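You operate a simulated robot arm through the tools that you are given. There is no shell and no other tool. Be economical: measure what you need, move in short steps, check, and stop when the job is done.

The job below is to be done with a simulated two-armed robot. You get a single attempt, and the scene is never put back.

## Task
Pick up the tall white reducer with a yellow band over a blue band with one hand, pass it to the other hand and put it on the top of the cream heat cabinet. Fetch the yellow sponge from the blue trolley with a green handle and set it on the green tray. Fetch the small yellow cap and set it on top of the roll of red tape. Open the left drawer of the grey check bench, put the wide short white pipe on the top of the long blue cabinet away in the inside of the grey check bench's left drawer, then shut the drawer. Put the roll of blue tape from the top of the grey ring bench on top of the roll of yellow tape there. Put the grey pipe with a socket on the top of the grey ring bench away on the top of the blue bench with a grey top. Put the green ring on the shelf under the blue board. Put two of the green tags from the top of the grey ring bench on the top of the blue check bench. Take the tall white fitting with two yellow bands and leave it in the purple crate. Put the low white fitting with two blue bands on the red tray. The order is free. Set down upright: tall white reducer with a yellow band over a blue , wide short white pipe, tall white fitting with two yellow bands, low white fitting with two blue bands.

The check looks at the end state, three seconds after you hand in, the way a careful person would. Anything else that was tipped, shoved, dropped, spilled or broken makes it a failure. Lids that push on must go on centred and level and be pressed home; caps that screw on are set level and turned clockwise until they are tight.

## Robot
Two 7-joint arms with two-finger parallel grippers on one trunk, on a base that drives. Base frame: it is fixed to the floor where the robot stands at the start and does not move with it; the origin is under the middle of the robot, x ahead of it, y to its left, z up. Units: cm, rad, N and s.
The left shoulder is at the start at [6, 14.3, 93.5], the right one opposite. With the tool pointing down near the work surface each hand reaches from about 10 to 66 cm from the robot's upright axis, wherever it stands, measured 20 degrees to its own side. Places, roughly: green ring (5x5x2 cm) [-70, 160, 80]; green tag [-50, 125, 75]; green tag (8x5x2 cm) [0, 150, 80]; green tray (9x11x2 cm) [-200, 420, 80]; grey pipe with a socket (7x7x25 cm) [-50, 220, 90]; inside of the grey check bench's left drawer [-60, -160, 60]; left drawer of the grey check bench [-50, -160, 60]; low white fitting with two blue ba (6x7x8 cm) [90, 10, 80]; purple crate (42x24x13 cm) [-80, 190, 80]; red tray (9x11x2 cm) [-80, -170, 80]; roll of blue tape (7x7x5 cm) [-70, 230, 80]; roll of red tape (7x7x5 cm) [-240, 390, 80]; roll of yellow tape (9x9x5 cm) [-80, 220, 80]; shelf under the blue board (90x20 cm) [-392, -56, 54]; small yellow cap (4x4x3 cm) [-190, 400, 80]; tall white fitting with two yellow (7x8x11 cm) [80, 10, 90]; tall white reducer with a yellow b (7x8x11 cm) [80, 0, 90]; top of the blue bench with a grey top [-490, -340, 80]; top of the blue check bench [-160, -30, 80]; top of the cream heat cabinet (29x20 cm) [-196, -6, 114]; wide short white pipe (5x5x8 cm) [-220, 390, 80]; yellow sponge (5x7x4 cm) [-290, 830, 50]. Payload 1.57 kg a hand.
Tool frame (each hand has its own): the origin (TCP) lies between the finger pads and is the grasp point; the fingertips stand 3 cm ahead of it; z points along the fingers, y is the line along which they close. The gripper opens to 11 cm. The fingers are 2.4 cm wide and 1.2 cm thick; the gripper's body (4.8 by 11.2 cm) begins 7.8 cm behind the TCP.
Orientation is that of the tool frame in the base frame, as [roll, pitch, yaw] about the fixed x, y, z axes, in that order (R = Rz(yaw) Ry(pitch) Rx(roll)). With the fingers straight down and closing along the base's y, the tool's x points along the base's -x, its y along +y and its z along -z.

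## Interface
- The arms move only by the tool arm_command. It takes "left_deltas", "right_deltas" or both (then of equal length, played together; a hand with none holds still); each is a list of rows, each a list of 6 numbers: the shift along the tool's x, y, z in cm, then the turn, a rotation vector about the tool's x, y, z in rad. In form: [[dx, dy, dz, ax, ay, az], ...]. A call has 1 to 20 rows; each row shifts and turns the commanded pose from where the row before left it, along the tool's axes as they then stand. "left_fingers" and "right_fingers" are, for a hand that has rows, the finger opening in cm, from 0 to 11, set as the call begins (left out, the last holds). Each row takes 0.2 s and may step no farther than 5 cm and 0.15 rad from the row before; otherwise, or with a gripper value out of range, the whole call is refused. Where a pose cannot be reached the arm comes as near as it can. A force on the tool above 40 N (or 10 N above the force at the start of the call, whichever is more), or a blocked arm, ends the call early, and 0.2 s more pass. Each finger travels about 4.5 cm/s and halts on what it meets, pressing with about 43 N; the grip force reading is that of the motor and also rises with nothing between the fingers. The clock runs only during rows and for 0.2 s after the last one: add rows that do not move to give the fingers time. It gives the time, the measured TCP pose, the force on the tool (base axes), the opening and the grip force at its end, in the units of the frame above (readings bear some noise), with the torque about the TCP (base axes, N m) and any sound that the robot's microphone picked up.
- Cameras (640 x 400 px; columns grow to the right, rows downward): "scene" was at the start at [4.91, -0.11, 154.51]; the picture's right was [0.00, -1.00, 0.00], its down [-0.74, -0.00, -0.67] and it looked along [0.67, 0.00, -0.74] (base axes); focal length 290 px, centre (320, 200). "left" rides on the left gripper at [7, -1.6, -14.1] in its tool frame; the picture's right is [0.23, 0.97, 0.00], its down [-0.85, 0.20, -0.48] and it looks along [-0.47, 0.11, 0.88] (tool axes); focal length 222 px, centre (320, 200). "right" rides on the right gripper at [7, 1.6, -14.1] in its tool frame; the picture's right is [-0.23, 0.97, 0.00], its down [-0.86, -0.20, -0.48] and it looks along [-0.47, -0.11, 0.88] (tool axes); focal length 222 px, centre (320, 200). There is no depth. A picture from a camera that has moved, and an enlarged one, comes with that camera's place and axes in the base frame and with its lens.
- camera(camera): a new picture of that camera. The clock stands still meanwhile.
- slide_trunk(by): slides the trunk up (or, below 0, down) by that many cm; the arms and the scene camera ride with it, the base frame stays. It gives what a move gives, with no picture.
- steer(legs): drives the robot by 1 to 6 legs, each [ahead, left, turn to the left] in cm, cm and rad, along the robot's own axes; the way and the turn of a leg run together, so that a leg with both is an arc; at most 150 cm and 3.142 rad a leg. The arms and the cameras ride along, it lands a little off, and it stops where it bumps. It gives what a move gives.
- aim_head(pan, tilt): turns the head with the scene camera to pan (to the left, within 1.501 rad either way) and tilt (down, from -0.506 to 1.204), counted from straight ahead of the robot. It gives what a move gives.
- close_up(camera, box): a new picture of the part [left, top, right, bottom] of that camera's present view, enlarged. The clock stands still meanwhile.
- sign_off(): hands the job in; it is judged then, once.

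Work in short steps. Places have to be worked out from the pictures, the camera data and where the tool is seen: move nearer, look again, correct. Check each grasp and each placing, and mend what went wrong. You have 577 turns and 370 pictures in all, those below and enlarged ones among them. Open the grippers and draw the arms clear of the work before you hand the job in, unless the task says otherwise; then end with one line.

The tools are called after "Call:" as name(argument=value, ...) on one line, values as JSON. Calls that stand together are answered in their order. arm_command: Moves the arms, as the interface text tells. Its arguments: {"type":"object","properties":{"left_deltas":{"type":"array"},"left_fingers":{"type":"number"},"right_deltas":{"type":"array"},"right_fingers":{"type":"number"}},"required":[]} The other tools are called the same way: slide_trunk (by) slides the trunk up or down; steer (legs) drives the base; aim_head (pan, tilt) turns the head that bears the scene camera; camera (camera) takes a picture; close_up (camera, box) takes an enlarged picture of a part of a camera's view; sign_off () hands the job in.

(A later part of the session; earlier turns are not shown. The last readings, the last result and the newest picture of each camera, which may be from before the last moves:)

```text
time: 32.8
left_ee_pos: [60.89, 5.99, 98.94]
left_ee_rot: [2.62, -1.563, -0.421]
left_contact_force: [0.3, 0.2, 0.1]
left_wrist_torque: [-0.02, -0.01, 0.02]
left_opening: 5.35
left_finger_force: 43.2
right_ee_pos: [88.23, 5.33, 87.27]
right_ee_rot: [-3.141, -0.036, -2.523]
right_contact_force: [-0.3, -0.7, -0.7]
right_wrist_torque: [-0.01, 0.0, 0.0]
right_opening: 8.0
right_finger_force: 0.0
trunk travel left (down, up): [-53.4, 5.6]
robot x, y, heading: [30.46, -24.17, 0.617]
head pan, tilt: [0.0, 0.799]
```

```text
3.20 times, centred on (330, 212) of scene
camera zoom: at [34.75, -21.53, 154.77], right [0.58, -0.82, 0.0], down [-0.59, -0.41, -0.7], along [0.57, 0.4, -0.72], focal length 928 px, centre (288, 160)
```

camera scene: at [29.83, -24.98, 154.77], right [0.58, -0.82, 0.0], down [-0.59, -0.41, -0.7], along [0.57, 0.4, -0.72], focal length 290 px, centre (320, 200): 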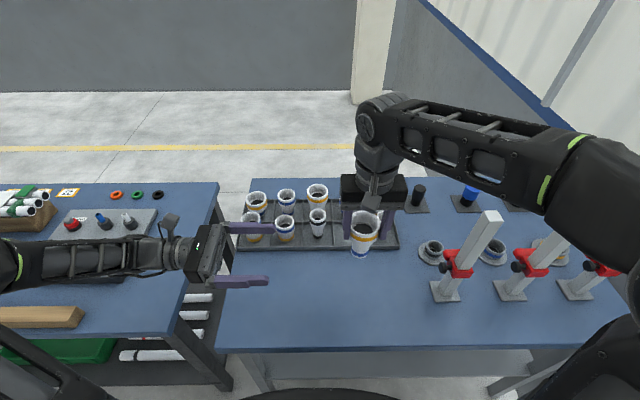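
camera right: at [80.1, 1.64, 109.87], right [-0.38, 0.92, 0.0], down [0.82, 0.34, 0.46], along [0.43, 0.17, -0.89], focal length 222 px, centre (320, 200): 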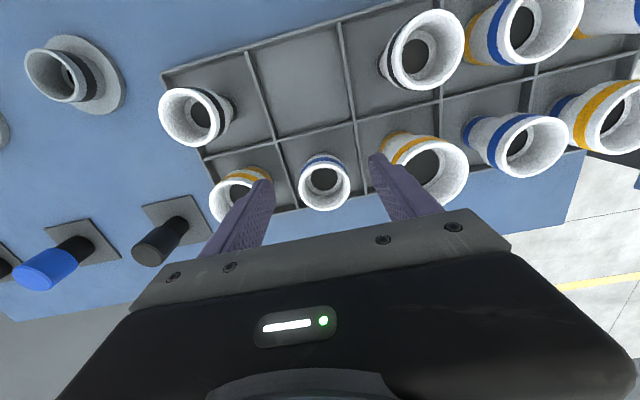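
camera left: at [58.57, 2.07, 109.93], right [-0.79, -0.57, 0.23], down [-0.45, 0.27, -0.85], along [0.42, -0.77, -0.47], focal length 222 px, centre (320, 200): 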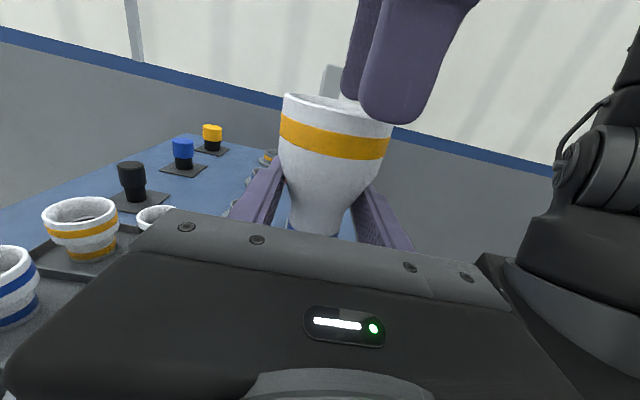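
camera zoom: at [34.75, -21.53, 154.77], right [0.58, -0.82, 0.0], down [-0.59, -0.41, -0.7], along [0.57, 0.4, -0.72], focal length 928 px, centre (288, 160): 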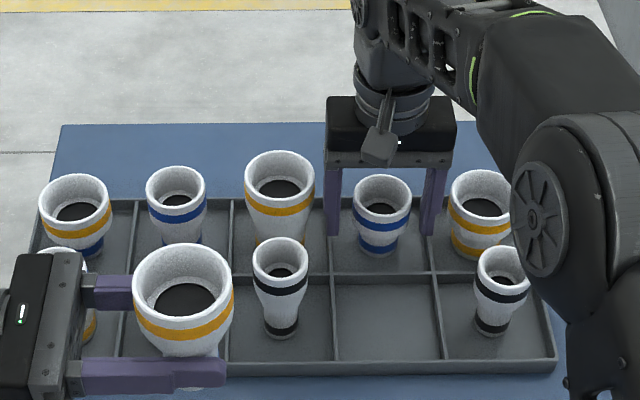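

In place; I correct the small pitch and close, then lift.

Call:
arm_command(right_deltas=[[0, 0, 0, 0, -0.036, 0], [0, 0, 0, 0, 0, 0], [0, 0, 0, 0, 0, 0], [0, 0, 0, 0, 0, 0], [0, 0, 0, 0, 0, 0]], right_fingers=3)

Call:
arm_command(right_deltas=[[0, 0, -3, 0, 0, 0], [0, 0, -4, 0, 0, 0], [2, 0, -4, 0, 0, 0], [4, 0, -1, 0, 0, 0], [4, 0, -1, 0, 0, 0], [4, 0, -1, 0, 0, 0], [4, 0, 0, 0, 0, 0]])

Call:
camera(camera="scene")

```text
time: 34.0
left_ee_pos: [60.95, 5.96, 98.91]
left_ee_rot: [2.649, -1.564, -0.452]
left_contact_force: [0.1, 0.7, 0.8]
left_wrist_torque: [-0.01, 0.02, 0.0]
left_opening: 5.35
left_finger_force: 42.8
right_ee_pos: [88.02, 5.29, 87.29]
right_ee_rot: [3.14, -0.002, -2.522]
right_contact_force: [-0.8, 0.1, 1.1]
right_wrist_torque: [0.03, 0.02, -0.04]
right_opening: 5.61
right_finger_force: 43.1
trunk travel left (down, up): [-53.4, 5.6]
robot x, y, heading: [30.63, -24.29, 0.612]
head pan, tilt: [0.0, 0.799]
```

```text
time: 35.6
left_ee_pos: [60.9, 5.98, 98.98]
left_ee_rot: [2.733, -1.565, -0.534]
left_contact_force: [-0.2, -0.4, 0.6]
left_wrist_torque: [0.0, 0.02, 0.01]
left_opening: 5.31
left_finger_force: 42.2
right_ee_pos: [73.66, -5.28, 101.43]
right_ee_rot: [3.141, 0.0, -2.523]
right_contact_force: [-0.2, -0.5, -0.4]
right_wrist_torque: [-0.01, 0.03, 0.01]
right_opening: 5.58
right_finger_force: 43.6
trunk travel left (down, up): [-53.4, 5.6]
robot x, y, heading: [30.21, -24.28, 0.614]
head pan, tilt: [0.0, 0.799]
```

```text
336 pictures are left
camera scene: at [34.69, -21.61, 154.77], right [0.58, -0.82, 0.0], down [-0.59, -0.41, -0.7], along [0.57, 0.4, -0.72], focal length 290 px, centre (320, 200)
```

scene: 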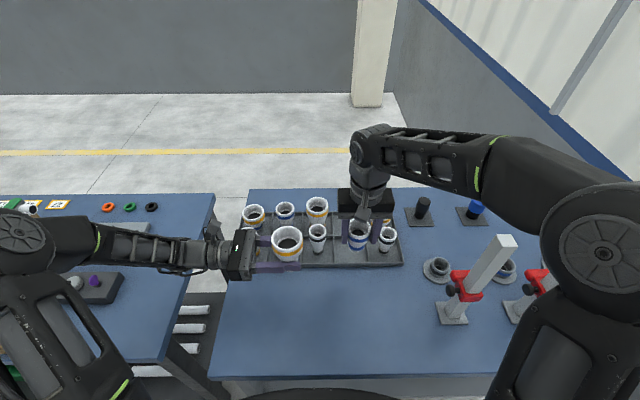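

Both are held. I retract the right hand a bit, back out, and turn toward the grey check bench behind on the right.

Call:
arm_command(right_deltas=[[4, 0, 0, 0, 0, 0], [4, 0, 0, 0, 0, 0], [2, 0, 0, 0, 0, 0]])

Call:
steer(legs=[[-45, 0, 0], [0, 0, -2.97]])

Call:
aim_head(pan=0, tilt=0.6)

Call:
camera(camera="scene")

```text
time: 36.4
left_ee_pos: [60.95, 5.96, 99.05]
left_ee_rot: [2.684, -1.562, -0.483]
left_contact_force: [0.2, -0.2, -0.6]
left_wrist_torque: [0.02, 0.04, -0.02]
left_opening: 5.31
left_finger_force: 43.4
right_ee_pos: [65.25, -10.96, 101.46]
right_ee_rot: [3.139, 0.0, -2.522]
right_contact_force: [0.1, 0.6, -0.4]
right_wrist_torque: [-0.01, 0.01, 0.01]
right_opening: 5.59
right_finger_force: 42.8
trunk travel left (down, up): [-53.4, 5.6]
robot x, y, heading: [30.35, -24.6, 0.614]
head pan, tilt: [0.0, 0.799]
```

```text
time: 46.1
left_ee_pos: [-31.22, -85.15, 99.11]
left_ee_rot: [2.643, -1.563, 2.868]
left_contact_force: [0.1, -0.5, 0.3]
left_wrist_torque: [-0.03, -0.03, 0.03]
left_opening: 5.28
left_finger_force: 43.5
right_ee_pos: [-38.29, -69.29, 101.48]
right_ee_rot: [3.142, -0.002, 0.788]
right_contact_force: [0.8, 0.1, -1.5]
right_wrist_torque: [0.02, 0.0, -0.02]
right_opening: 5.53
right_finger_force: 43.0
trunk travel left (down, up): [-53.4, 5.6]
robot x, y, heading: [-6.51, -50.3, -2.363]
head pan, tilt: [0.0, 0.799]
```

```text
time: 46.8
left_ee_pos: [-31.11, -85.32, 99.06]
left_ee_rot: [2.647, -1.564, 2.863]
left_contact_force: [-0.3, -0.5, 0.7]
left_wrist_torque: [-0.05, -0.01, 0.0]
left_opening: 5.25
left_finger_force: 43.6
right_ee_pos: [-38.31, -69.35, 101.44]
right_ee_rot: [3.141, -0.001, 0.789]
right_contact_force: [0.6, -0.8, -0.1]
right_wrist_torque: [-0.02, -0.02, 0.03]
right_opening: 5.51
right_finger_force: 43.2
trunk travel left (down, up): [-53.4, 5.6]
robot x, y, heading: [-5.94, -50.31, -2.359]
head pan, tilt: [0.0, 0.6]
```

```text
335 pictures are left
camera scene: at [-10.43, -54.54, 156.45], right [-0.71, 0.71, 0.0], down [0.4, 0.4, -0.82], along [-0.58, -0.58, -0.57], focal length 290 px, centre (320, 200)
```

scene: 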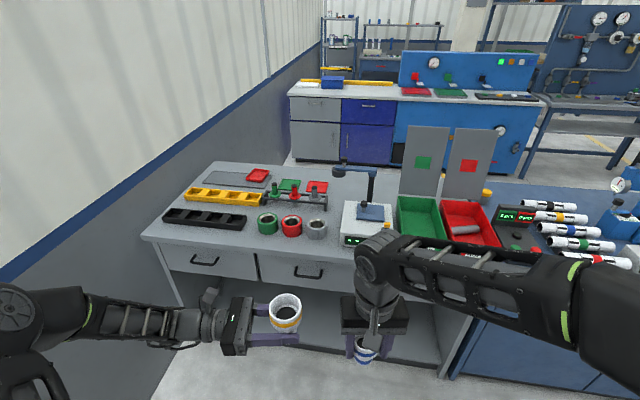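

The bench's red tray (back-left, about (-80, -169)) is deep; it is easiest reached from the back. I look around for a route.

Call:
close_up(camera="scene", box=[140, 140, 400, 300])

Call:
aim_head(pan=-1.0, tilt=0.5)

Call:
camera(camera="scene")

```text
2.46 times, centred on (270, 220) of scene
camera zoom: at [-10.43, -54.54, 156.45], right [-0.71, 0.71, 0.0], down [0.4, 0.4, -0.82], along [-0.58, -0.58, -0.57], focal length 714 px, centre (443, 151)
```

zoom: 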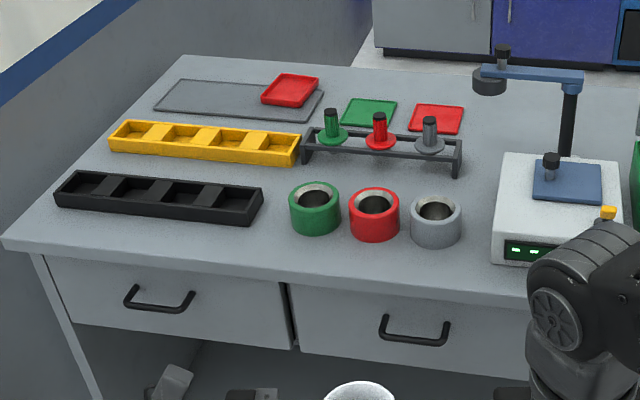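

```text
time: 48.1
left_ee_pos: [-31.06, -85.43, 98.99]
left_ee_rot: [2.639, -1.563, 2.87]
left_contact_force: [-0.1, 0.2, 0.3]
left_wrist_torque: [0.01, -0.01, 0.0]
left_opening: 5.22
left_finger_force: 43.5
right_ee_pos: [-38.3, -69.3, 101.38]
right_ee_rot: [3.139, -0.002, 0.789]
right_contact_force: [0.1, -0.5, -1.0]
right_wrist_torque: [-0.01, -0.03, -0.01]
right_opening: 5.52
right_finger_force: 43.3
trunk travel left (down, up): [-53.4, 5.6]
robot x, y, heading: [-6.04, -50.32, -2.356]
head pan, tilt: [-1.0, 0.499]
```

```text
333 pictures are left
camera scene: at [-13.07, -46.35, 157.37], right [0.21, 0.98, 0.0], down [0.47, -0.1, -0.88], along [-0.86, 0.19, -0.48], focal length 290 px, centre (320, 200)
```

scene: 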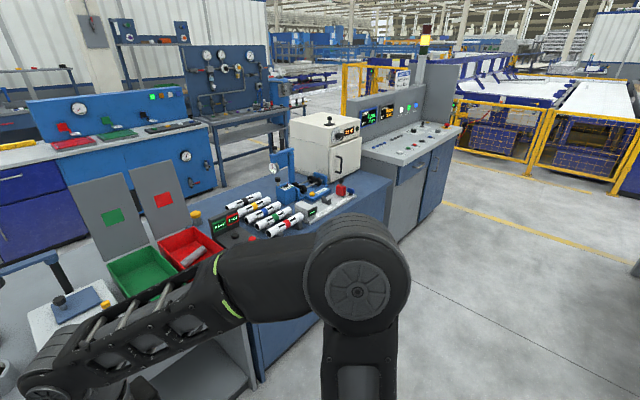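

The cream cabinet stands on the blue check bench further right. I slide to the right about 150 cm along the bench row and look again.

Call:
steer(legs=[[0, -148, 0]])

Call:
aim_head(pan=-0.1, tilt=0.6)

Call:
camera(camera="scene")

```text
time: 55.5
left_ee_pos: [-137.42, 20.73, 99.06]
left_ee_rot: [2.656, -1.565, 2.86]
left_contact_force: [-0.1, 0.5, 0.2]
left_wrist_torque: [-0.03, 0.0, -0.01]
left_opening: 5.19
left_finger_force: 43.3
right_ee_pos: [-144.7, 36.53, 101.48]
right_ee_rot: [3.14, 0.0, 0.796]
right_contact_force: [0.4, -0.7, -0.7]
right_wrist_torque: [-0.02, -0.02, 0.0]
right_opening: 5.47
right_finger_force: 42.9
trunk travel left (down, up): [-53.4, 5.6]
robot x, y, heading: [-112.56, 55.79, -2.352]
head pan, tilt: [-1.0, 0.499]
```

```text
time: 56.8
left_ee_pos: [-137.4, 20.62, 99.07]
left_ee_rot: [2.643, -1.565, 2.872]
left_contact_force: [0.1, -0.7, 1.3]
left_wrist_torque: [0.02, -0.01, -0.02]
left_opening: 5.17
left_finger_force: 42.2
right_ee_pos: [-144.75, 36.63, 101.51]
right_ee_rot: [3.14, -0.002, 0.796]
right_contact_force: [0.4, -0.7, -2.0]
right_wrist_torque: [0.0, 0.02, -0.02]
right_opening: 5.51
right_finger_force: 42.9
trunk travel left (down, up): [-53.4, 5.6]
robot x, y, heading: [-112.84, 56.19, -2.351]
head pan, tilt: [-0.099, 0.6]
```

```text
332 pictures are left
camera scene: at [-117.61, 52.23, 156.46], right [-0.64, 0.77, 0.0], down [0.44, 0.36, -0.83], along [-0.64, -0.53, -0.56], focal length 290 px, centre (320, 200)
```

scene: 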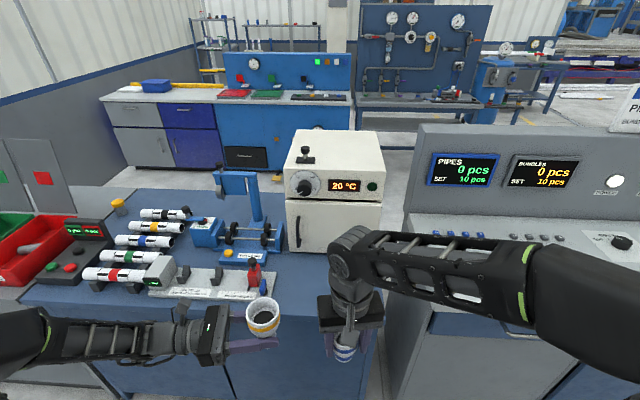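

The cabinet top (z about 114) centres near (-196, -4), with a knob on its left side. I raise the left hand with the reducer, then turn it to point forward.

Call:
arm_command(left_deltas=[[4.4, -2.2, 0, 0, 0, 0], [4.4, -2.2, 0, 0, 0, 0], [4.4, -2.2, 0, 0, 0, 0], [4.4, -2.2, 0, 0, 0, 0], [4.4, -2.2, 0, 0, 0, 0], [0, 0, 0, 0.1428, 0, 0], [0, 0, 0, 0.1428, 0, 0], [0, 0, 0, 0.1428, 0, 0], [0, 0, 0, 0.1428, 0, 0], [0, 0, 0, 0.1428, 0, 0], [0, 0, 0, 0.1428, 0, 0], [0, 0, 0, 0.1428, 0, 0], [0, 0, 0, 0.1428, 0, 0], [0, 0, 0, 0.1428, 0, 0], [0, 0, 0, 0.1428, 0, 0], [0, 0, 0, 0.1428, 0, 0]])

Call:
camera(camera="scene")

Call:
camera(camera="left")

```text
time: 60.1
left_ee_pos: [-145.39, 12.79, 120.96]
left_ee_rot: [-2.49, -1.564, 2.862]
left_contact_force: [0.1, 0.1, -2.0]
left_wrist_torque: [-0.01, -0.02, 0.04]
left_opening: 5.11
left_finger_force: 43.0
left hand out of reach, approached as far as the arm can: row 14, 15, 16
right_ee_pos: [-144.72, 36.57, 101.38]
right_ee_rot: [3.139, -0.002, 0.796]
right_contact_force: [0.2, -0.1, -1.0]
right_wrist_torque: [0.02, -0.01, 0.03]
right_opening: 5.47
right_finger_force: 43.1
trunk travel left (down, up): [-53.4, 5.6]
robot x, y, heading: [-112.75, 55.9, -2.351]
head pan, tilt: [-0.099, 0.6]
```

```text
331 pictures are left
camera scene: at [-117.6, 52.21, 156.46], right [-0.64, 0.77, 0.0], down [0.44, 0.36, -0.82], along [-0.64, -0.53, -0.57], focal length 290 px, centre (320, 200)
```

scene: 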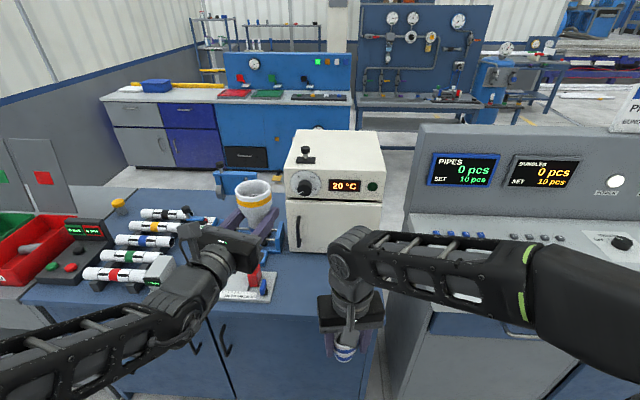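

```text
330 pictures are left
camera left: at [-131.58, 16.5, 127.97], right [-0.36, 0.91, 0.22], down [0.38, 0.36, -0.85], along [-0.85, -0.22, -0.47], focal length 222 px, centre (320, 200)
```

left: 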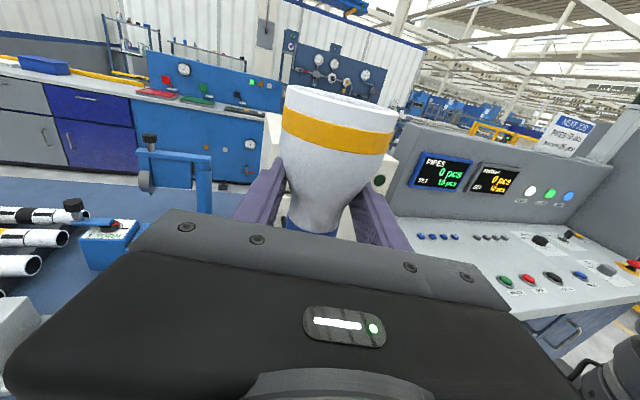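

The cup is steady. I move the right hand back and outward, then drive nearer to the bench.

Call:
arm_command(right_deltas=[[4, -2.5, 0, 0, 0, 0], [3, -3, 0, 0, 0, 0], [0, -4, 0, 0, 0, 0]])

Call:
steer(legs=[[0, -12, 0], [24, 0, 0]])

Call:
camera(camera="scene")

```text
time: 61.0
left_ee_pos: [-145.23, 12.79, 120.96]
left_ee_rot: [-2.443, -1.565, 2.816]
left_contact_force: [-0.3, -0.9, -1.8]
left_wrist_torque: [0.05, 0.01, 0.03]
left_opening: 5.11
left_finger_force: 42.5
right_ee_pos: [-146.8, 48.42, 101.37]
right_ee_rot: [3.139, -0.002, 0.796]
right_contact_force: [-0.4, 1.2, 0.3]
right_wrist_torque: [0.0, 0.0, -0.01]
right_opening: 5.44
right_finger_force: 43.3
trunk travel left (down, up): [-53.4, 5.6]
robot x, y, heading: [-113.29, 55.99, -2.354]
head pan, tilt: [-0.099, 0.6]
```

```text
time: 63.6
left_ee_pos: [-171.25, 3.75, 120.82]
left_ee_rot: [-2.609, -1.564, 2.982]
left_contact_force: [0.2, 0.3, -1.4]
left_wrist_torque: [0.0, -0.02, -0.01]
left_opening: 5.06
left_finger_force: 42.5
right_ee_pos: [-172.5, 39.28, 101.5]
right_ee_rot: [3.141, -0.002, 0.793]
right_contact_force: [-0.8, 0.5, -1.3]
right_wrist_torque: [0.03, -0.04, 0.02]
right_opening: 5.45
right_finger_force: 43.2
trunk travel left (down, up): [-53.4, 5.6]
robot x, y, heading: [-138.74, 46.93, -2.351]
head pan, tilt: [-0.099, 0.6]
```

```text
329 pictures are left
camera scene: at [-143.45, 43.04, 156.45], right [-0.64, 0.77, 0.0], down [0.44, 0.36, -0.82], along [-0.64, -0.52, -0.57], focal length 290 px, centre (320, 200)
```

scene: 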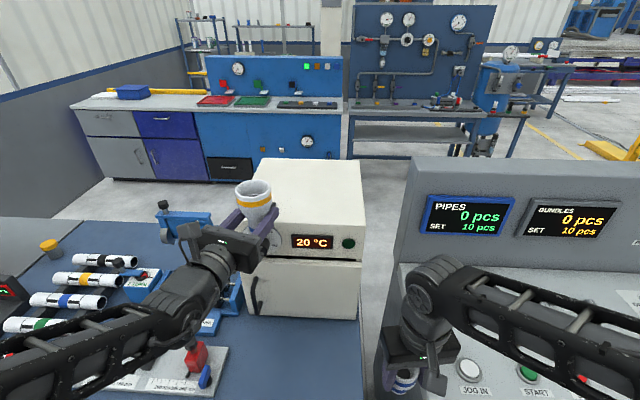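

The top's right-front region around (-192, 7.7) is free. I raise a little and move the cup over there.

Call:
arm_command(left_deltas=[[1.5, 0, 0, 0, 0, 0], [0, 2.26, 3.56, 0, 0, 0], [0, 2.26, 3.56, 0, 0, 0], [0, 2.26, 3.56, 0, 0, 0], [0, 2.26, 3.56, 0, 0, 0], [0, 2.26, 3.56, 0, 0, 0]])

Call:
close_up(camera="scene", box=[180, 100, 440, 262])

Call:
camera(camera="left")

```text
time: 65.0
left_ee_pos: [-191.86, 7.9, 122.53]
left_ee_rot: [-2.741, -1.563, 3.113]
left_contact_force: [0.2, -0.1, -0.7]
left_wrist_torque: [0.03, 0.02, 0.03]
left_opening: 4.89
left_finger_force: 43.2
right_ee_pos: [-172.42, 39.4, 101.45]
right_ee_rot: [3.14, -0.002, 0.793]
right_contact_force: [-0.6, 0.0, -0.6]
right_wrist_torque: [0.02, -0.02, 0.01]
right_opening: 5.46
right_finger_force: 42.8
trunk travel left (down, up): [-53.4, 5.6]
robot x, y, heading: [-138.93, 46.82, -2.355]
head pan, tilt: [-0.099, 0.6]
```

```text
2.46 times, centred on (310, 181) of scene
camera zoom: at [-143.46, 43.08, 156.45], right [-0.64, 0.77, 0.0], down [0.44, 0.36, -0.82], along [-0.64, -0.52, -0.57], focal length 714 px, centre (345, 247)
```

zoom: 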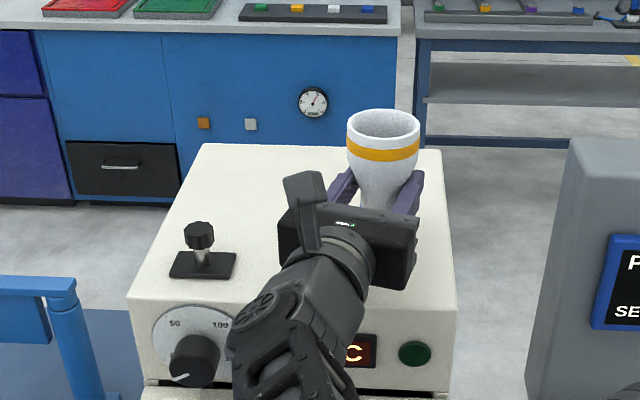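

```text
327 pictures are left
camera left: at [-178.16, 11.5, 129.5], right [-0.36, 0.91, 0.22], down [0.38, 0.36, -0.85], along [-0.85, -0.22, -0.47], focal length 222 px, centre (320, 200)
```

left: 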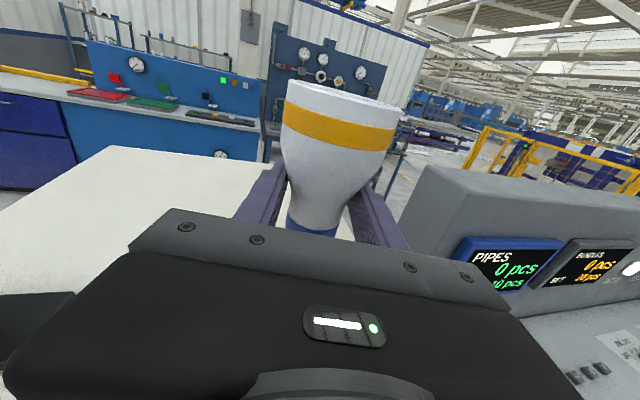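

The cup is over the cabinet top. I lower in small steps.

Call:
arm_command(left_deltas=[[-1.5, 0, 0, 0, 0, 0], [-1.5, 0, 0, 0, 0, 0]])

Call:
arm_command(left_deltas=[[-0.7, 0, 0, 0, 0, 0]])

Call:
close_up(camera="left", box=[220, 60, 460, 260])

```text
time: 65.6
left_ee_pos: [-191.64, 7.81, 119.45]
left_ee_rot: [-2.515, -1.563, 2.889]
left_contact_force: [0.7, 0.5, -1.8]
left_wrist_torque: [-0.08, 0.01, 0.01]
left_opening: 4.91
left_finger_force: 42.6
right_ee_pos: [-172.47, 39.35, 101.47]
right_ee_rot: [3.139, -0.003, 0.792]
right_contact_force: [-0.4, -0.6, -0.6]
right_wrist_torque: [-0.01, 0.02, 0.0]
right_opening: 5.44
right_finger_force: 42.6
trunk travel left (down, up): [-53.4, 5.6]
robot x, y, heading: [-138.54, 46.62, -2.348]
head pan, tilt: [-0.099, 0.6]
```

```text
time: 66.0
left_ee_pos: [-191.62, 7.76, 119.0]
left_ee_rot: [-1.837, -1.567, 2.209]
left_contact_force: [-2.6, -1.6, 12.0]
left_wrist_torque: [0.36, -0.82, -0.02]
left_opening: 4.92
left_finger_force: 43.3
right_ee_pos: [-172.37, 39.43, 101.51]
right_ee_rot: [3.139, 0.0, 0.791]
right_contact_force: [0.9, 0.0, -0.8]
right_wrist_torque: [-0.02, -0.02, -0.02]
right_opening: 5.46
right_finger_force: 42.6
trunk travel left (down, up): [-53.4, 5.6]
robot x, y, heading: [-138.55, 46.88, -2.354]
head pan, tilt: [-0.099, 0.6]
```

```text
2.00 times, centred on (340, 160) of left
camera zoom: at [-177.89, 11.5, 125.9], right [-0.36, 0.91, 0.22], down [0.37, 0.36, -0.86], along [-0.86, -0.22, -0.47], focal length 444 px, centre (280, 280)
```

zoom: 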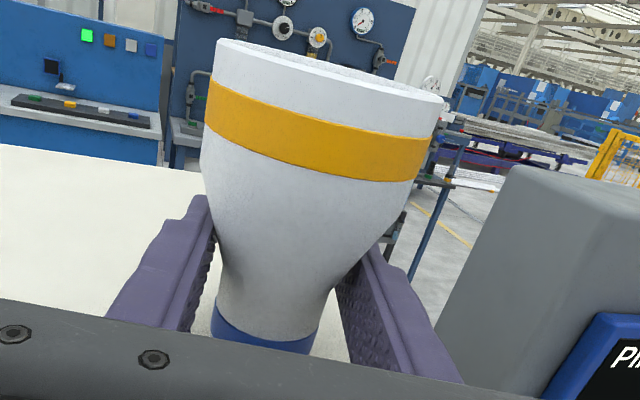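

Some contact force appears (12 N) with a lever behind the TCP. I check closely from the scene camera.

Call:
close_up(camera="scene", box=[250, 120, 390, 230])

```text
3.64 times, centred on (320, 175) of scene
camera zoom: at [-143.31, 43.15, 156.49], right [-0.64, 0.77, 0.0], down [0.44, 0.36, -0.83], along [-0.64, -0.52, -0.56], focal length 1055 px, centre (320, 291)
```

zoom: 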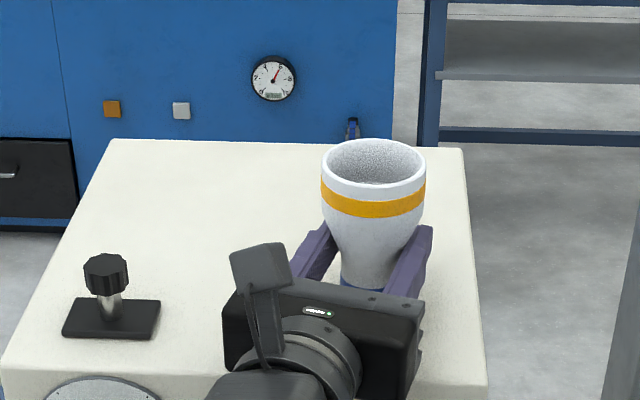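

The top seems to be at about z 116, so the palm just touches while the cup's bottom is at the surface; the cup is upright. I open the fingers.

Call:
arm_command(left_deltas=[[0.1, 0, 0, 0, 0, 0], [0, 0, 0, 0, 0, 0], [0, 0, 0, 0, 0, 0], [0, 0, 0, 0, 0, 0]], left_fingers=6.5)

Call:
close_up(camera="left", box=[220, 60, 460, 260])

```text
time: 67.0
left_ee_pos: [-191.57, 7.91, 118.99]
left_ee_rot: [-2.172, -1.567, 2.547]
left_contact_force: [-3.5, -6.6, 21.8]
left_wrist_torque: [0.52, -1.39, -0.35]
left_opening: 6.5
left_finger_force: 0.0
right_ee_pos: [-172.32, 39.31, 101.42]
right_ee_rot: [3.14, 0.0, 0.794]
right_contact_force: [-0.2, 0.6, -0.7]
right_wrist_torque: [0.0, -0.04, -0.02]
right_opening: 5.41
right_finger_force: 43.3
trunk travel left (down, up): [-53.4, 5.6]
robot x, y, heading: [-138.89, 46.89, -2.352]
head pan, tilt: [-0.099, 0.6]
```

```text
2.00 times, centred on (340, 160) of left
camera zoom: at [-177.91, 11.51, 125.91], right [-0.36, 0.91, 0.22], down [0.38, 0.36, -0.85], along [-0.86, -0.22, -0.47], focal length 444 px, centre (280, 280)
```

zoom: 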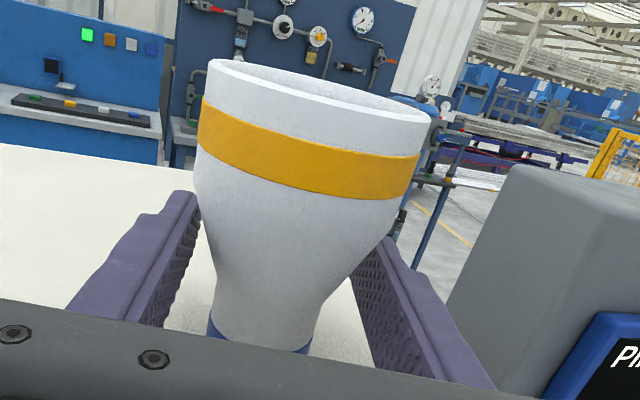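

The cup stands on the top. I open wider, lift slightly and withdraw straight back.

Call:
arm_command(left_deltas=[[1, 0, 0, 0, 0, 0], [0, 0, 0, 0, 0, 0], [0, 0, -3, 0, 0, 0], [0, 0, -4, 0, 0, 0], [0, 0, -4, 0, 0, 0], [0, 0, -4, 0, 0, 0]], left_fingers=9.5)

Call:
close_up(camera="scene", box=[230, 110, 400, 240])

```text
time: 68.4
left_ee_pos: [-174.66, 2.45, 116.31]
left_ee_rot: [3.079, -1.494, -2.498]
left_contact_force: [-0.2, 0.1, 0.5]
left_wrist_torque: [0.0, 0.01, 0.02]
left_opening: 9.48
left_finger_force: 0.2
right_ee_pos: [-172.48, 39.41, 101.46]
right_ee_rot: [3.14, -0.001, 0.796]
right_contact_force: [-0.1, -0.1, -0.3]
right_wrist_torque: [-0.04, -0.04, 0.02]
right_opening: 5.44
right_finger_force: 43.0
trunk travel left (down, up): [-53.4, 5.6]
robot x, y, heading: [-138.57, 46.94, -2.352]
head pan, tilt: [-0.099, 0.6]
stopped in row 6 (left hand): the arm was blocked; the commanded pose is now the measured one
```

```text
3.08 times, centred on (315, 175) of scene
camera zoom: at [-143.33, 43.18, 156.46], right [-0.64, 0.77, 0.0], down [0.44, 0.36, -0.83], along [-0.64, -0.53, -0.56], focal length 892 px, centre (335, 277)
```

zoom: 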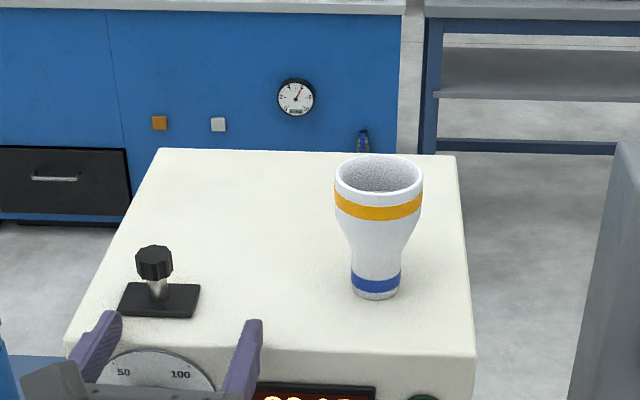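

The reducer stands upright on the cabinet. I raise the left hand a bit and back the robot away.

Call:
arm_command(left_deltas=[[2, 0, 0, 0, 0, 0], [2, 0, 0, 0, 0, 0]])

Call:
steer(legs=[[-40, 0, 0]])

Call:
aim_head(pan=-0.9, tilt=0.3)

Call:
camera(camera="scene")

Call:
aim_head(pan=0.2, tilt=0.3)

Call:
camera(camera="scene")

```text
time: 69.2
left_ee_pos: [-173.56, -0.28, 119.45]
left_ee_rot: [-3.11, -1.478, -2.534]
left_contact_force: [-0.1, 0.5, 1.1]
left_wrist_torque: [-0.03, 0.01, 0.0]
left_opening: 9.52
left_finger_force: 0.1
right_ee_pos: [-172.45, 39.35, 101.52]
right_ee_rot: [3.14, -0.002, 0.792]
right_contact_force: [-0.2, -0.3, -1.5]
right_wrist_torque: [0.02, -0.03, 0.02]
right_opening: 5.43
right_finger_force: 42.7
trunk travel left (down, up): [-53.4, 5.6]
robot x, y, heading: [-138.75, 47.03, -2.348]
head pan, tilt: [-0.099, 0.6]
stopped in row 2 (left hand): the arm was blocked; the commanded pose is now the measured one
```

```text
time: 71.7
left_ee_pos: [-145.5, 28.17, 119.38]
left_ee_rot: [-3.113, -1.475, -2.535]
left_contact_force: [-0.1, 0.2, 0.3]
left_wrist_torque: [-0.02, -0.03, 0.0]
left_opening: 9.49
left_finger_force: 0.1
right_ee_pos: [-144.05, 67.89, 101.55]
right_ee_rot: [3.139, 0.0, 0.789]
right_contact_force: [0.2, -0.4, -1.2]
right_wrist_torque: [0.01, 0.02, 0.0]
right_opening: 5.43
right_finger_force: 43.0
trunk travel left (down, up): [-53.4, 5.6]
robot x, y, heading: [-110.41, 74.84, -2.357]
head pan, tilt: [-0.099, 0.6]
```

```text
time: 72.8
left_ee_pos: [-145.42, 28.21, 119.35]
left_ee_rot: [-3.115, -1.477, -2.533]
left_contact_force: [-0.3, 1.1, 0.1]
left_wrist_torque: [-0.03, 0.01, 0.01]
left_opening: 9.5
left_finger_force: 0.1
right_ee_pos: [-144.29, 67.77, 101.36]
right_ee_rot: [3.139, -0.002, 0.79]
right_contact_force: [0.2, -1.0, -1.9]
right_wrist_torque: [0.01, -0.01, -0.01]
right_opening: 5.42
right_finger_force: 43.7
trunk travel left (down, up): [-53.4, 5.6]
robot x, y, heading: [-110.36, 75.01, -2.362]
head pan, tilt: [-0.901, 0.3]
```

```text
322 pictures are left
camera scene: at [-117.57, 78.14, 159.2], right [0.12, 0.99, 0.0], down [0.29, -0.03, -0.96], along [-0.95, 0.11, -0.3], focal length 290 px, centre (320, 200)
```

scene: 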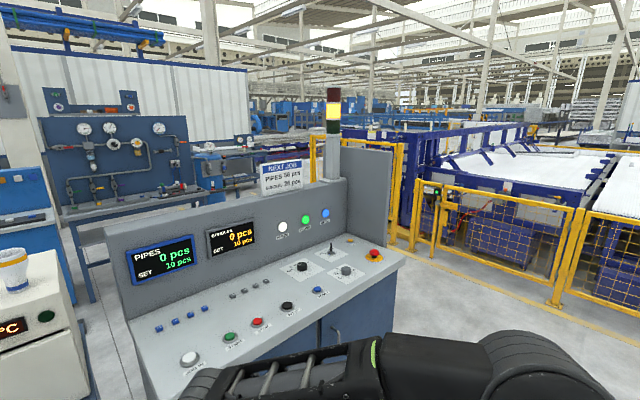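

```text
time: 74.1
left_ee_pos: [-145.51, 28.12, 119.42]
left_ee_rot: [-3.116, -1.477, -2.534]
left_contact_force: [0.3, 0.1, -0.5]
left_wrist_torque: [-0.02, -0.02, 0.01]
left_opening: 9.5
left_finger_force: 0.0
right_ee_pos: [-144.2, 67.8, 101.53]
right_ee_rot: [3.139, 0.0, 0.788]
right_contact_force: [-0.7, -0.3, -0.9]
right_wrist_torque: [-0.01, -0.02, -0.05]
right_opening: 5.42
right_finger_force: 43.1
trunk travel left (down, up): [-53.4, 5.6]
robot x, y, heading: [-110.03, 74.92, -2.357]
head pan, tilt: [0.201, 0.3]
```

```text
321 pictures are left
camera scene: at [-113.47, 69.28, 159.21], right [-0.83, 0.55, 0.0], down [0.16, 0.25, -0.96], along [-0.53, -0.8, -0.3], focal length 290 px, centre (320, 200)
```

scene: 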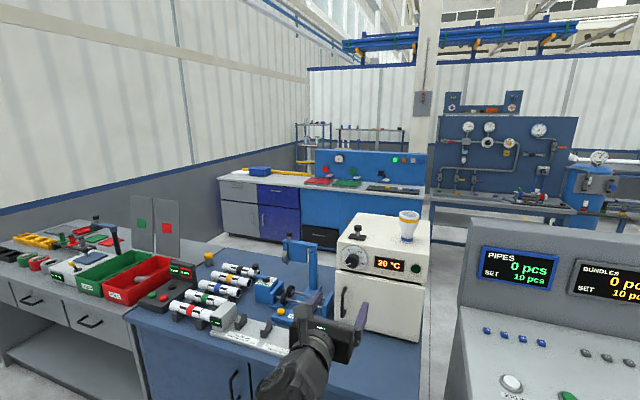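

A route to the back exists around the console's far end. The ring bench is behind me: I turn to face its long side (heading about 0.66), retracting the left hand first and reorienting it downward.

Call:
arm_command(left_deltas=[[0, 0, -4, 0, 0, 0], [0, 0, -4, 0, 0, 0], [0, 0, 0, -0.0972, -0.0071, 0.1067], [0, 0, 0, -0.0972, -0.0071, 0.1067], [0, 0, 0, -0.0972, -0.0071, 0.1067], [0, 0, 0, -0.0972, -0.0071, 0.1067], [0, 0, 0, -0.0972, -0.0071, 0.1067], [0, 0, 0, -0.0972, -0.0071, 0.1067], [0, 0, 0, -0.0972, -0.0071, 0.1067], [0, 0, 0, -0.0972, -0.0071, 0.1067], [0, 0, 0, -0.0972, -0.0071, 0.1067], [0, 0, 0, -0.0972, -0.0071, 0.1067], [0, 0, 0, -0.0972, -0.0071, 0.1067]])

Call:
camera(camera="scene")

```text
time: 74.7
left_ee_pos: [-134.44, 22.41, 116.22]
left_ee_rot: [-3.137, -1.394, -2.28]
left_contact_force: [-0.1, 0.1, -0.9]
left_wrist_torque: [-0.03, 0.01, 0.0]
left_opening: 9.5
left_finger_force: 0.1
right_ee_pos: [-144.33, 67.8, 101.3]
right_ee_rot: [3.139, -0.001, 0.788]
right_contact_force: [0.2, 0.4, -1.1]
right_wrist_torque: [-0.02, -0.02, 0.01]
right_opening: 5.42
right_finger_force: 43.1
trunk travel left (down, up): [-53.4, 5.6]
robot x, y, heading: [-110.33, 74.81, -2.357]
head pan, tilt: [0.201, 0.3]
stopped in row 2 (left hand): the arm was blocked; the commanded pose is now the measured one
```

```text
320 pictures are left
camera scene: at [-113.49, 69.31, 159.21], right [-0.83, 0.55, 0.0], down [0.16, 0.25, -0.96], along [-0.53, -0.8, -0.3], focal length 290 px, centre (320, 200)
```

scene: 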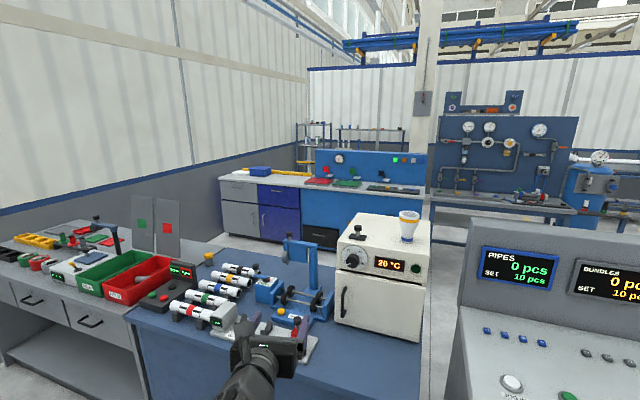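

The retraction hits a joint limit. I try rotating in place at this distance instead.

Call:
arm_command(left_deltas=[[0, 0, 0, -0.0972, -0.0071, 0.1067], [0, 0, 0, -0.0972, -0.0071, 0.1067], [0, 0, 0, -0.0972, -0.0071, 0.1067], [0, 0, 0, -0.0972, -0.0071, 0.1067], [0, 0, 0, -0.0972, -0.0071, 0.1067], [0, 0, 0, -0.0972, -0.0071, 0.1067], [0, 0, 0, -0.0972, -0.0071, 0.1067], [0, 0, 0, -0.0972, -0.0071, 0.1067]])

```text
time: 76.5
left_ee_pos: [-134.2, 22.32, 116.26]
left_ee_rot: [-2.286, -0.783, 2.256]
left_contact_force: [-0.5, -0.2, 0.3]
left_wrist_torque: [0.03, -0.03, -0.03]
left_opening: 9.49
left_finger_force: 0.1
right_ee_pos: [-144.34, 67.8, 101.54]
right_ee_rot: [3.14, -0.002, 0.79]
right_contact_force: [0.3, 0.5, -1.3]
right_wrist_torque: [-0.02, 0.03, 0.04]
right_opening: 5.38
right_finger_force: 42.6
trunk travel left (down, up): [-53.4, 5.6]
robot x, y, heading: [-110.24, 75.1, -2.359]
head pan, tilt: [0.201, 0.3]
```

Rotation works here; I finish it (14 more rows).

Call:
arm_command(left_deltas=[[0, 0, 0, -0.0887, 0, 0.1169], [0, 0, 0, -0.0887, 0, 0.1169], [0, 0, 0, -0.0887, 0, 0.1169], [0, 0, 0, -0.0887, 0, 0.1169], [0, 0, 0, -0.0887, 0, 0.1169], [0, 0, 0, -0.0887, 0, 0.1169], [0, 0, 0, -0.0887, 0, 0.1169], [0, 0, 0, -0.0887, 0, 0.1169], [0, 0, 0, -0.0887, 0, 0.1169], [0, 0, 0, -0.0887, 0, 0.1169], [0, 0, 0, -0.0887, 0, 0.1169], [0, 0, 0, -0.0887, 0, 0.1169], [0, 0, 0, -0.0887, 0, 0.1169], [0, 0, 0, -0.0887, 0, 0.1169]])

```text
time: 79.5
left_ee_pos: [-131.23, 25.24, 117.83]
left_ee_rot: [-2.923, 0.082, 1.104]
left_contact_force: [-0.5, 0.9, 0.7]
left_wrist_torque: [-0.08, 0.01, 0.05]
left_opening: 9.5
left_finger_force: 0.0
left hand out of reach, approached as far as the arm can: row 10, 11, 12, 13, 14
right_ee_pos: [-144.17, 67.98, 101.47]
right_ee_rot: [3.14, -0.001, 0.79]
right_contact_force: [0.4, 1.0, -1.1]
right_wrist_torque: [-0.03, 0.03, -0.02]
right_opening: 5.41
right_finger_force: 43.3
trunk travel left (down, up): [-53.4, 5.6]
robot x, y, heading: [-110.24, 75.25, -2.36]
head pan, tilt: [0.201, 0.3]
```

Nearly down. I lower and draw back, then apply the remaining rotation.

Call:
arm_command(left_deltas=[[1, 0, 4, 0, 0, 0], [4, 0, 2, 0, 0, 0], [4, 0, 0, 0, 0, 0], [0, 0, 0, -0.073, 0.027, 0.107], [0, 0, 0, -0.073, 0.027, 0.107], [0, 0, 0, -0.073, 0.027, 0.107]])

Call:
steer(legs=[[0, 0, 3.014]])

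Call:
aim_head(pan=0, tilt=0.5)

Call:
camera(camera="scene")

```text
time: 80.9
left_ee_pos: [-128.67, 33.1, 111.21]
left_ee_rot: [3.121, 0.03, 0.776]
left_contact_force: [-0.3, -0.1, 1.0]
left_wrist_torque: [-0.03, -0.02, 0.01]
left_opening: 9.47
left_finger_force: 0.0
right_ee_pos: [-144.18, 67.89, 101.59]
right_ee_rot: [3.141, -0.001, 0.788]
right_contact_force: [-0.5, -0.1, -0.8]
right_wrist_torque: [0.0, -0.01, -0.03]
right_opening: 5.4
right_finger_force: 43.2
trunk travel left (down, up): [-53.4, 5.6]
robot x, y, heading: [-110.78, 75.11, -2.363]
head pan, tilt: [0.201, 0.3]
```

```text
time: 88.3
left_ee_pos: [-87.18, 114.34, 111.01]
left_ee_rot: [3.121, 0.032, -2.487]
left_contact_force: [0.3, 0.4, 0.0]
left_wrist_torque: [-0.04, 0.0, 0.0]
left_opening: 9.48
left_finger_force: 0.1
right_ee_pos: [-75.84, 78.08, 101.44]
right_ee_rot: [3.139, -0.002, -2.474]
right_contact_force: [-0.5, 0.3, -1.6]
right_wrist_torque: [0.0, 0.0, -0.02]
right_opening: 5.38
right_finger_force: 42.9
trunk travel left (down, up): [-53.4, 5.6]
robot x, y, heading: [-110.45, 74.79, 0.663]
head pan, tilt: [0.201, 0.3]
```

```text
time: 89.1
left_ee_pos: [-87.21, 114.4, 111.11]
left_ee_rot: [3.122, 0.032, -2.488]
left_contact_force: [-0.9, -1.0, -0.2]
left_wrist_torque: [0.01, 0.0, 0.0]
left_opening: 9.53
left_finger_force: 0.0
right_ee_pos: [-76.03, 78.11, 101.39]
right_ee_rot: [3.14, -0.001, -2.476]
right_contact_force: [-0.5, -0.8, -0.8]
right_wrist_torque: [-0.02, -0.01, -0.04]
right_opening: 5.36
right_finger_force: 43.1
trunk travel left (down, up): [-53.4, 5.6]
robot x, y, heading: [-110.53, 75.11, 0.657]
head pan, tilt: [0.0, 0.499]
```

```text
319 pictures are left
camera scene: at [-105.59, 78.7, 157.37], right [0.61, -0.79, 0.0], down [-0.38, -0.29, -0.88], along [0.69, 0.54, -0.48], focal length 290 px, centre (320, 200)
```

scene: 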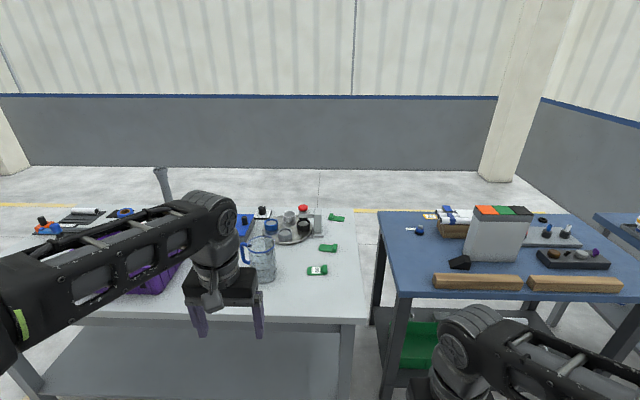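

The tags are visible; the ring lies further left behind the jar. I move left and nearer, with hands above bench height.

Call:
steer(legs=[[0, 30, 0], [30, 0, 0]])

Call:
aim_head(pan=0, tilt=0.75)

Call:
camera(camera="scene")

Call:
camera(camera="left")

```text
time: 92.8
left_ee_pos: [-81.4, 156.42, 110.97]
left_ee_rot: [3.122, 0.03, -2.489]
left_contact_force: [-0.6, -0.1, 0.1]
left_wrist_torque: [-0.04, 0.04, -0.04]
left_opening: 9.52
left_finger_force: 0.0
right_ee_pos: [-70.23, 120.18, 101.35]
right_ee_rot: [3.139, -0.002, -2.476]
right_contact_force: [1.0, -0.3, -1.0]
right_wrist_torque: [-0.03, 0.04, -0.02]
right_opening: 5.35
right_finger_force: 43.2
trunk travel left (down, up): [-53.4, 5.6]
robot x, y, heading: [-104.94, 117.14, 0.659]
head pan, tilt: [0.0, 0.499]
```

```text
time: 93.5
left_ee_pos: [-81.62, 156.53, 111.08]
left_ee_rot: [3.123, 0.032, -2.489]
left_contact_force: [-0.3, -0.1, 0.5]
left_wrist_torque: [0.0, 0.02, -0.04]
left_opening: 9.51
left_finger_force: 0.1
right_ee_pos: [-70.38, 120.22, 101.52]
right_ee_rot: [3.139, -0.002, -2.477]
right_contact_force: [0.2, -0.7, -0.6]
right_wrist_torque: [-0.01, 0.03, 0.01]
right_opening: 5.37
right_finger_force: 42.7
trunk travel left (down, up): [-53.4, 5.6]
robot x, y, heading: [-105.08, 116.98, 0.661]
head pan, tilt: [0.0, 0.75]
```

```text
318 pictures are left
camera scene: at [-100.67, 120.27, 155.18], right [0.61, -0.79, 0.0], down [-0.54, -0.42, -0.73], along [0.58, 0.45, -0.68], focal length 290 px, centre (320, 200)
```

scene: 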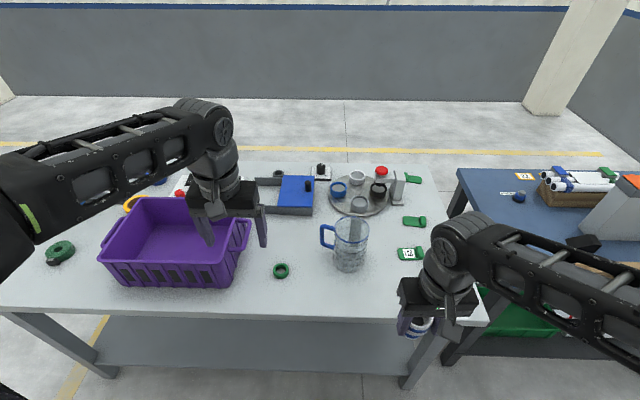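

```text
317 pictures are left
camera left: at [-86.33, 150.46, 124.94], right [-0.77, 0.64, 0.01], down [0.55, 0.66, 0.51], along [0.32, 0.4, -0.86], focal length 222 px, centre (320, 200)
```

left: 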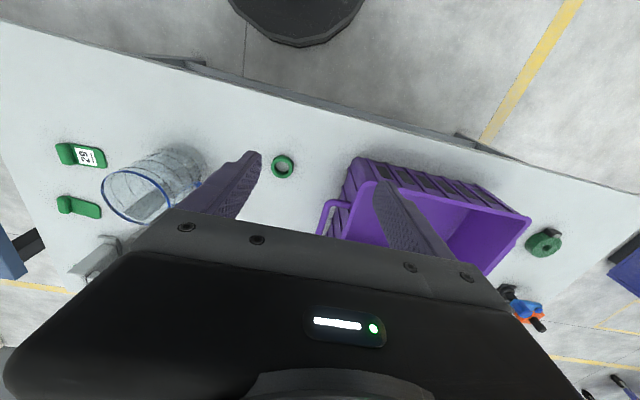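

The green ring is at about (-68.1, 160.4, 80). I move the left hand above it with fingers at 7 cm.

Call:
arm_command(left_deltas=[[0, -2, 4, 0.02, 0.032, 0], [-3, -1.2, 3.5, 0, 0, 0], [-3.5, -1, 3, 0, 0, 0], [-3.5, -1, 3, 0, 0, 0], [-3.1, 0, 3, 0, 0, 0]], left_fingers=7)

Call:
camera(camera="left")

Call:
close_up(camera="scene", box=[200, 180, 380, 300])

```text
time: 94.7
left_ee_pos: [-67.9, 160.72, 94.75]
left_ee_rot: [-3.141, -0.001, -2.488]
left_contact_force: [0.7, -0.3, -0.2]
left_wrist_torque: [-0.01, 0.02, 0.02]
left_opening: 7.01
left_finger_force: 0.1
right_ee_pos: [-70.33, 120.25, 101.4]
right_ee_rot: [3.141, -0.002, -2.477]
right_contact_force: [0.8, 0.4, -0.9]
right_wrist_torque: [0.0, -0.01, 0.04]
right_opening: 5.37
right_finger_force: 43.1
trunk travel left (down, up): [-53.4, 5.6]
robot x, y, heading: [-104.65, 117.29, 0.664]
head pan, tilt: [0.0, 0.75]
```

```text
316 pictures are left
camera left: at [-72.36, 155.1, 108.72], right [-0.77, 0.64, 0.0], down [0.56, 0.68, 0.48], along [0.3, 0.37, -0.88], focal length 222 px, centre (320, 200)
```

left: 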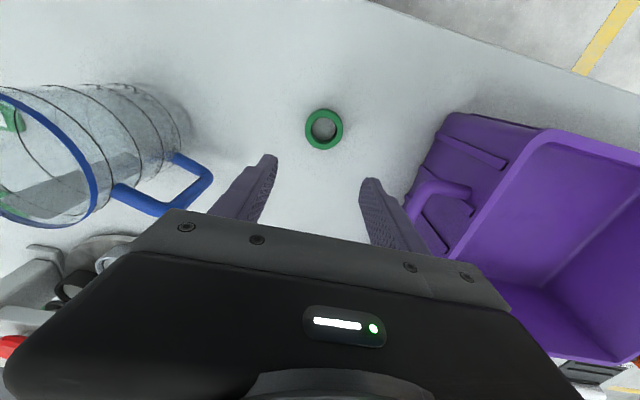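

```text
3.33 times, centred on (290, 240) of scene
camera zoom: at [-100.59, 120.34, 155.17], right [0.61, -0.79, 0.0], down [-0.54, -0.42, -0.73], along [0.58, 0.45, -0.68], focal length 967 px, centre (420, 67)
```

zoom: 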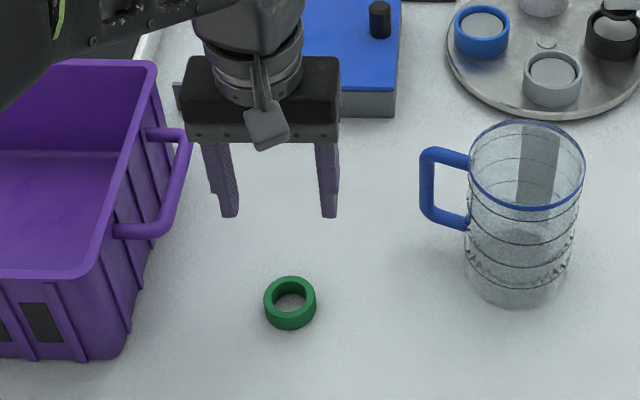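

I shift back 1.2 cm, descend to just above the table and close on the ring.

Call:
arm_command(left_deltas=[[1.2, 0, 4, 0, 0, 0], [0, 0, 4, 0, 0, 0], [0, 0, 3, 0, 0, 0], [0, 0, 1.2, 0, 0, 0]])

Call:
close_up(camera="scene", box=[230, 220, 350, 300])

```text
time: 95.9
left_ee_pos: [-68.99, 159.7, 83.04]
left_ee_rot: [3.141, 0.007, -2.489]
left_contact_force: [-10.9, -5.5, 22.8]
left_wrist_torque: [0.12, 0.81, -0.02]
left_opening: 7.0
left_finger_force: 0.0
right_ee_pos: [-70.55, 120.1, 101.48]
right_ee_rot: [3.139, 0.002, -2.477]
right_contact_force: [-0.6, -0.1, -0.2]
right_wrist_torque: [-0.03, 0.0, 0.01]
right_opening: 5.37
right_finger_force: 43.2
trunk travel left (down, up): [-53.4, 5.6]
robot x, y, heading: [-104.61, 117.23, 0.662]
head pan, tilt: [0.0, 0.75]
stopped in row 4 (left hand): the force on the tool passed its limit at 46 N (the readings are from after the stop); the commanded pose is now the measured one
```

```text
5.00 times, centred on (290, 260) of scene
camera zoom: at [-100.97, 120.02, 155.2], right [0.61, -0.79, 0.0], down [-0.54, -0.42, -0.73], along [0.58, 0.45, -0.68], focal length 1450 px, centre (470, -100)
```

zoom: 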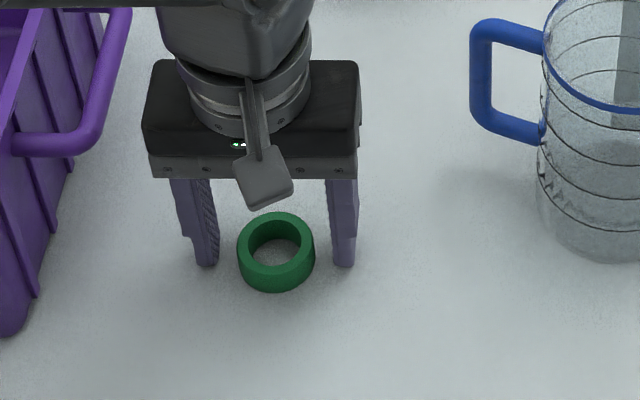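

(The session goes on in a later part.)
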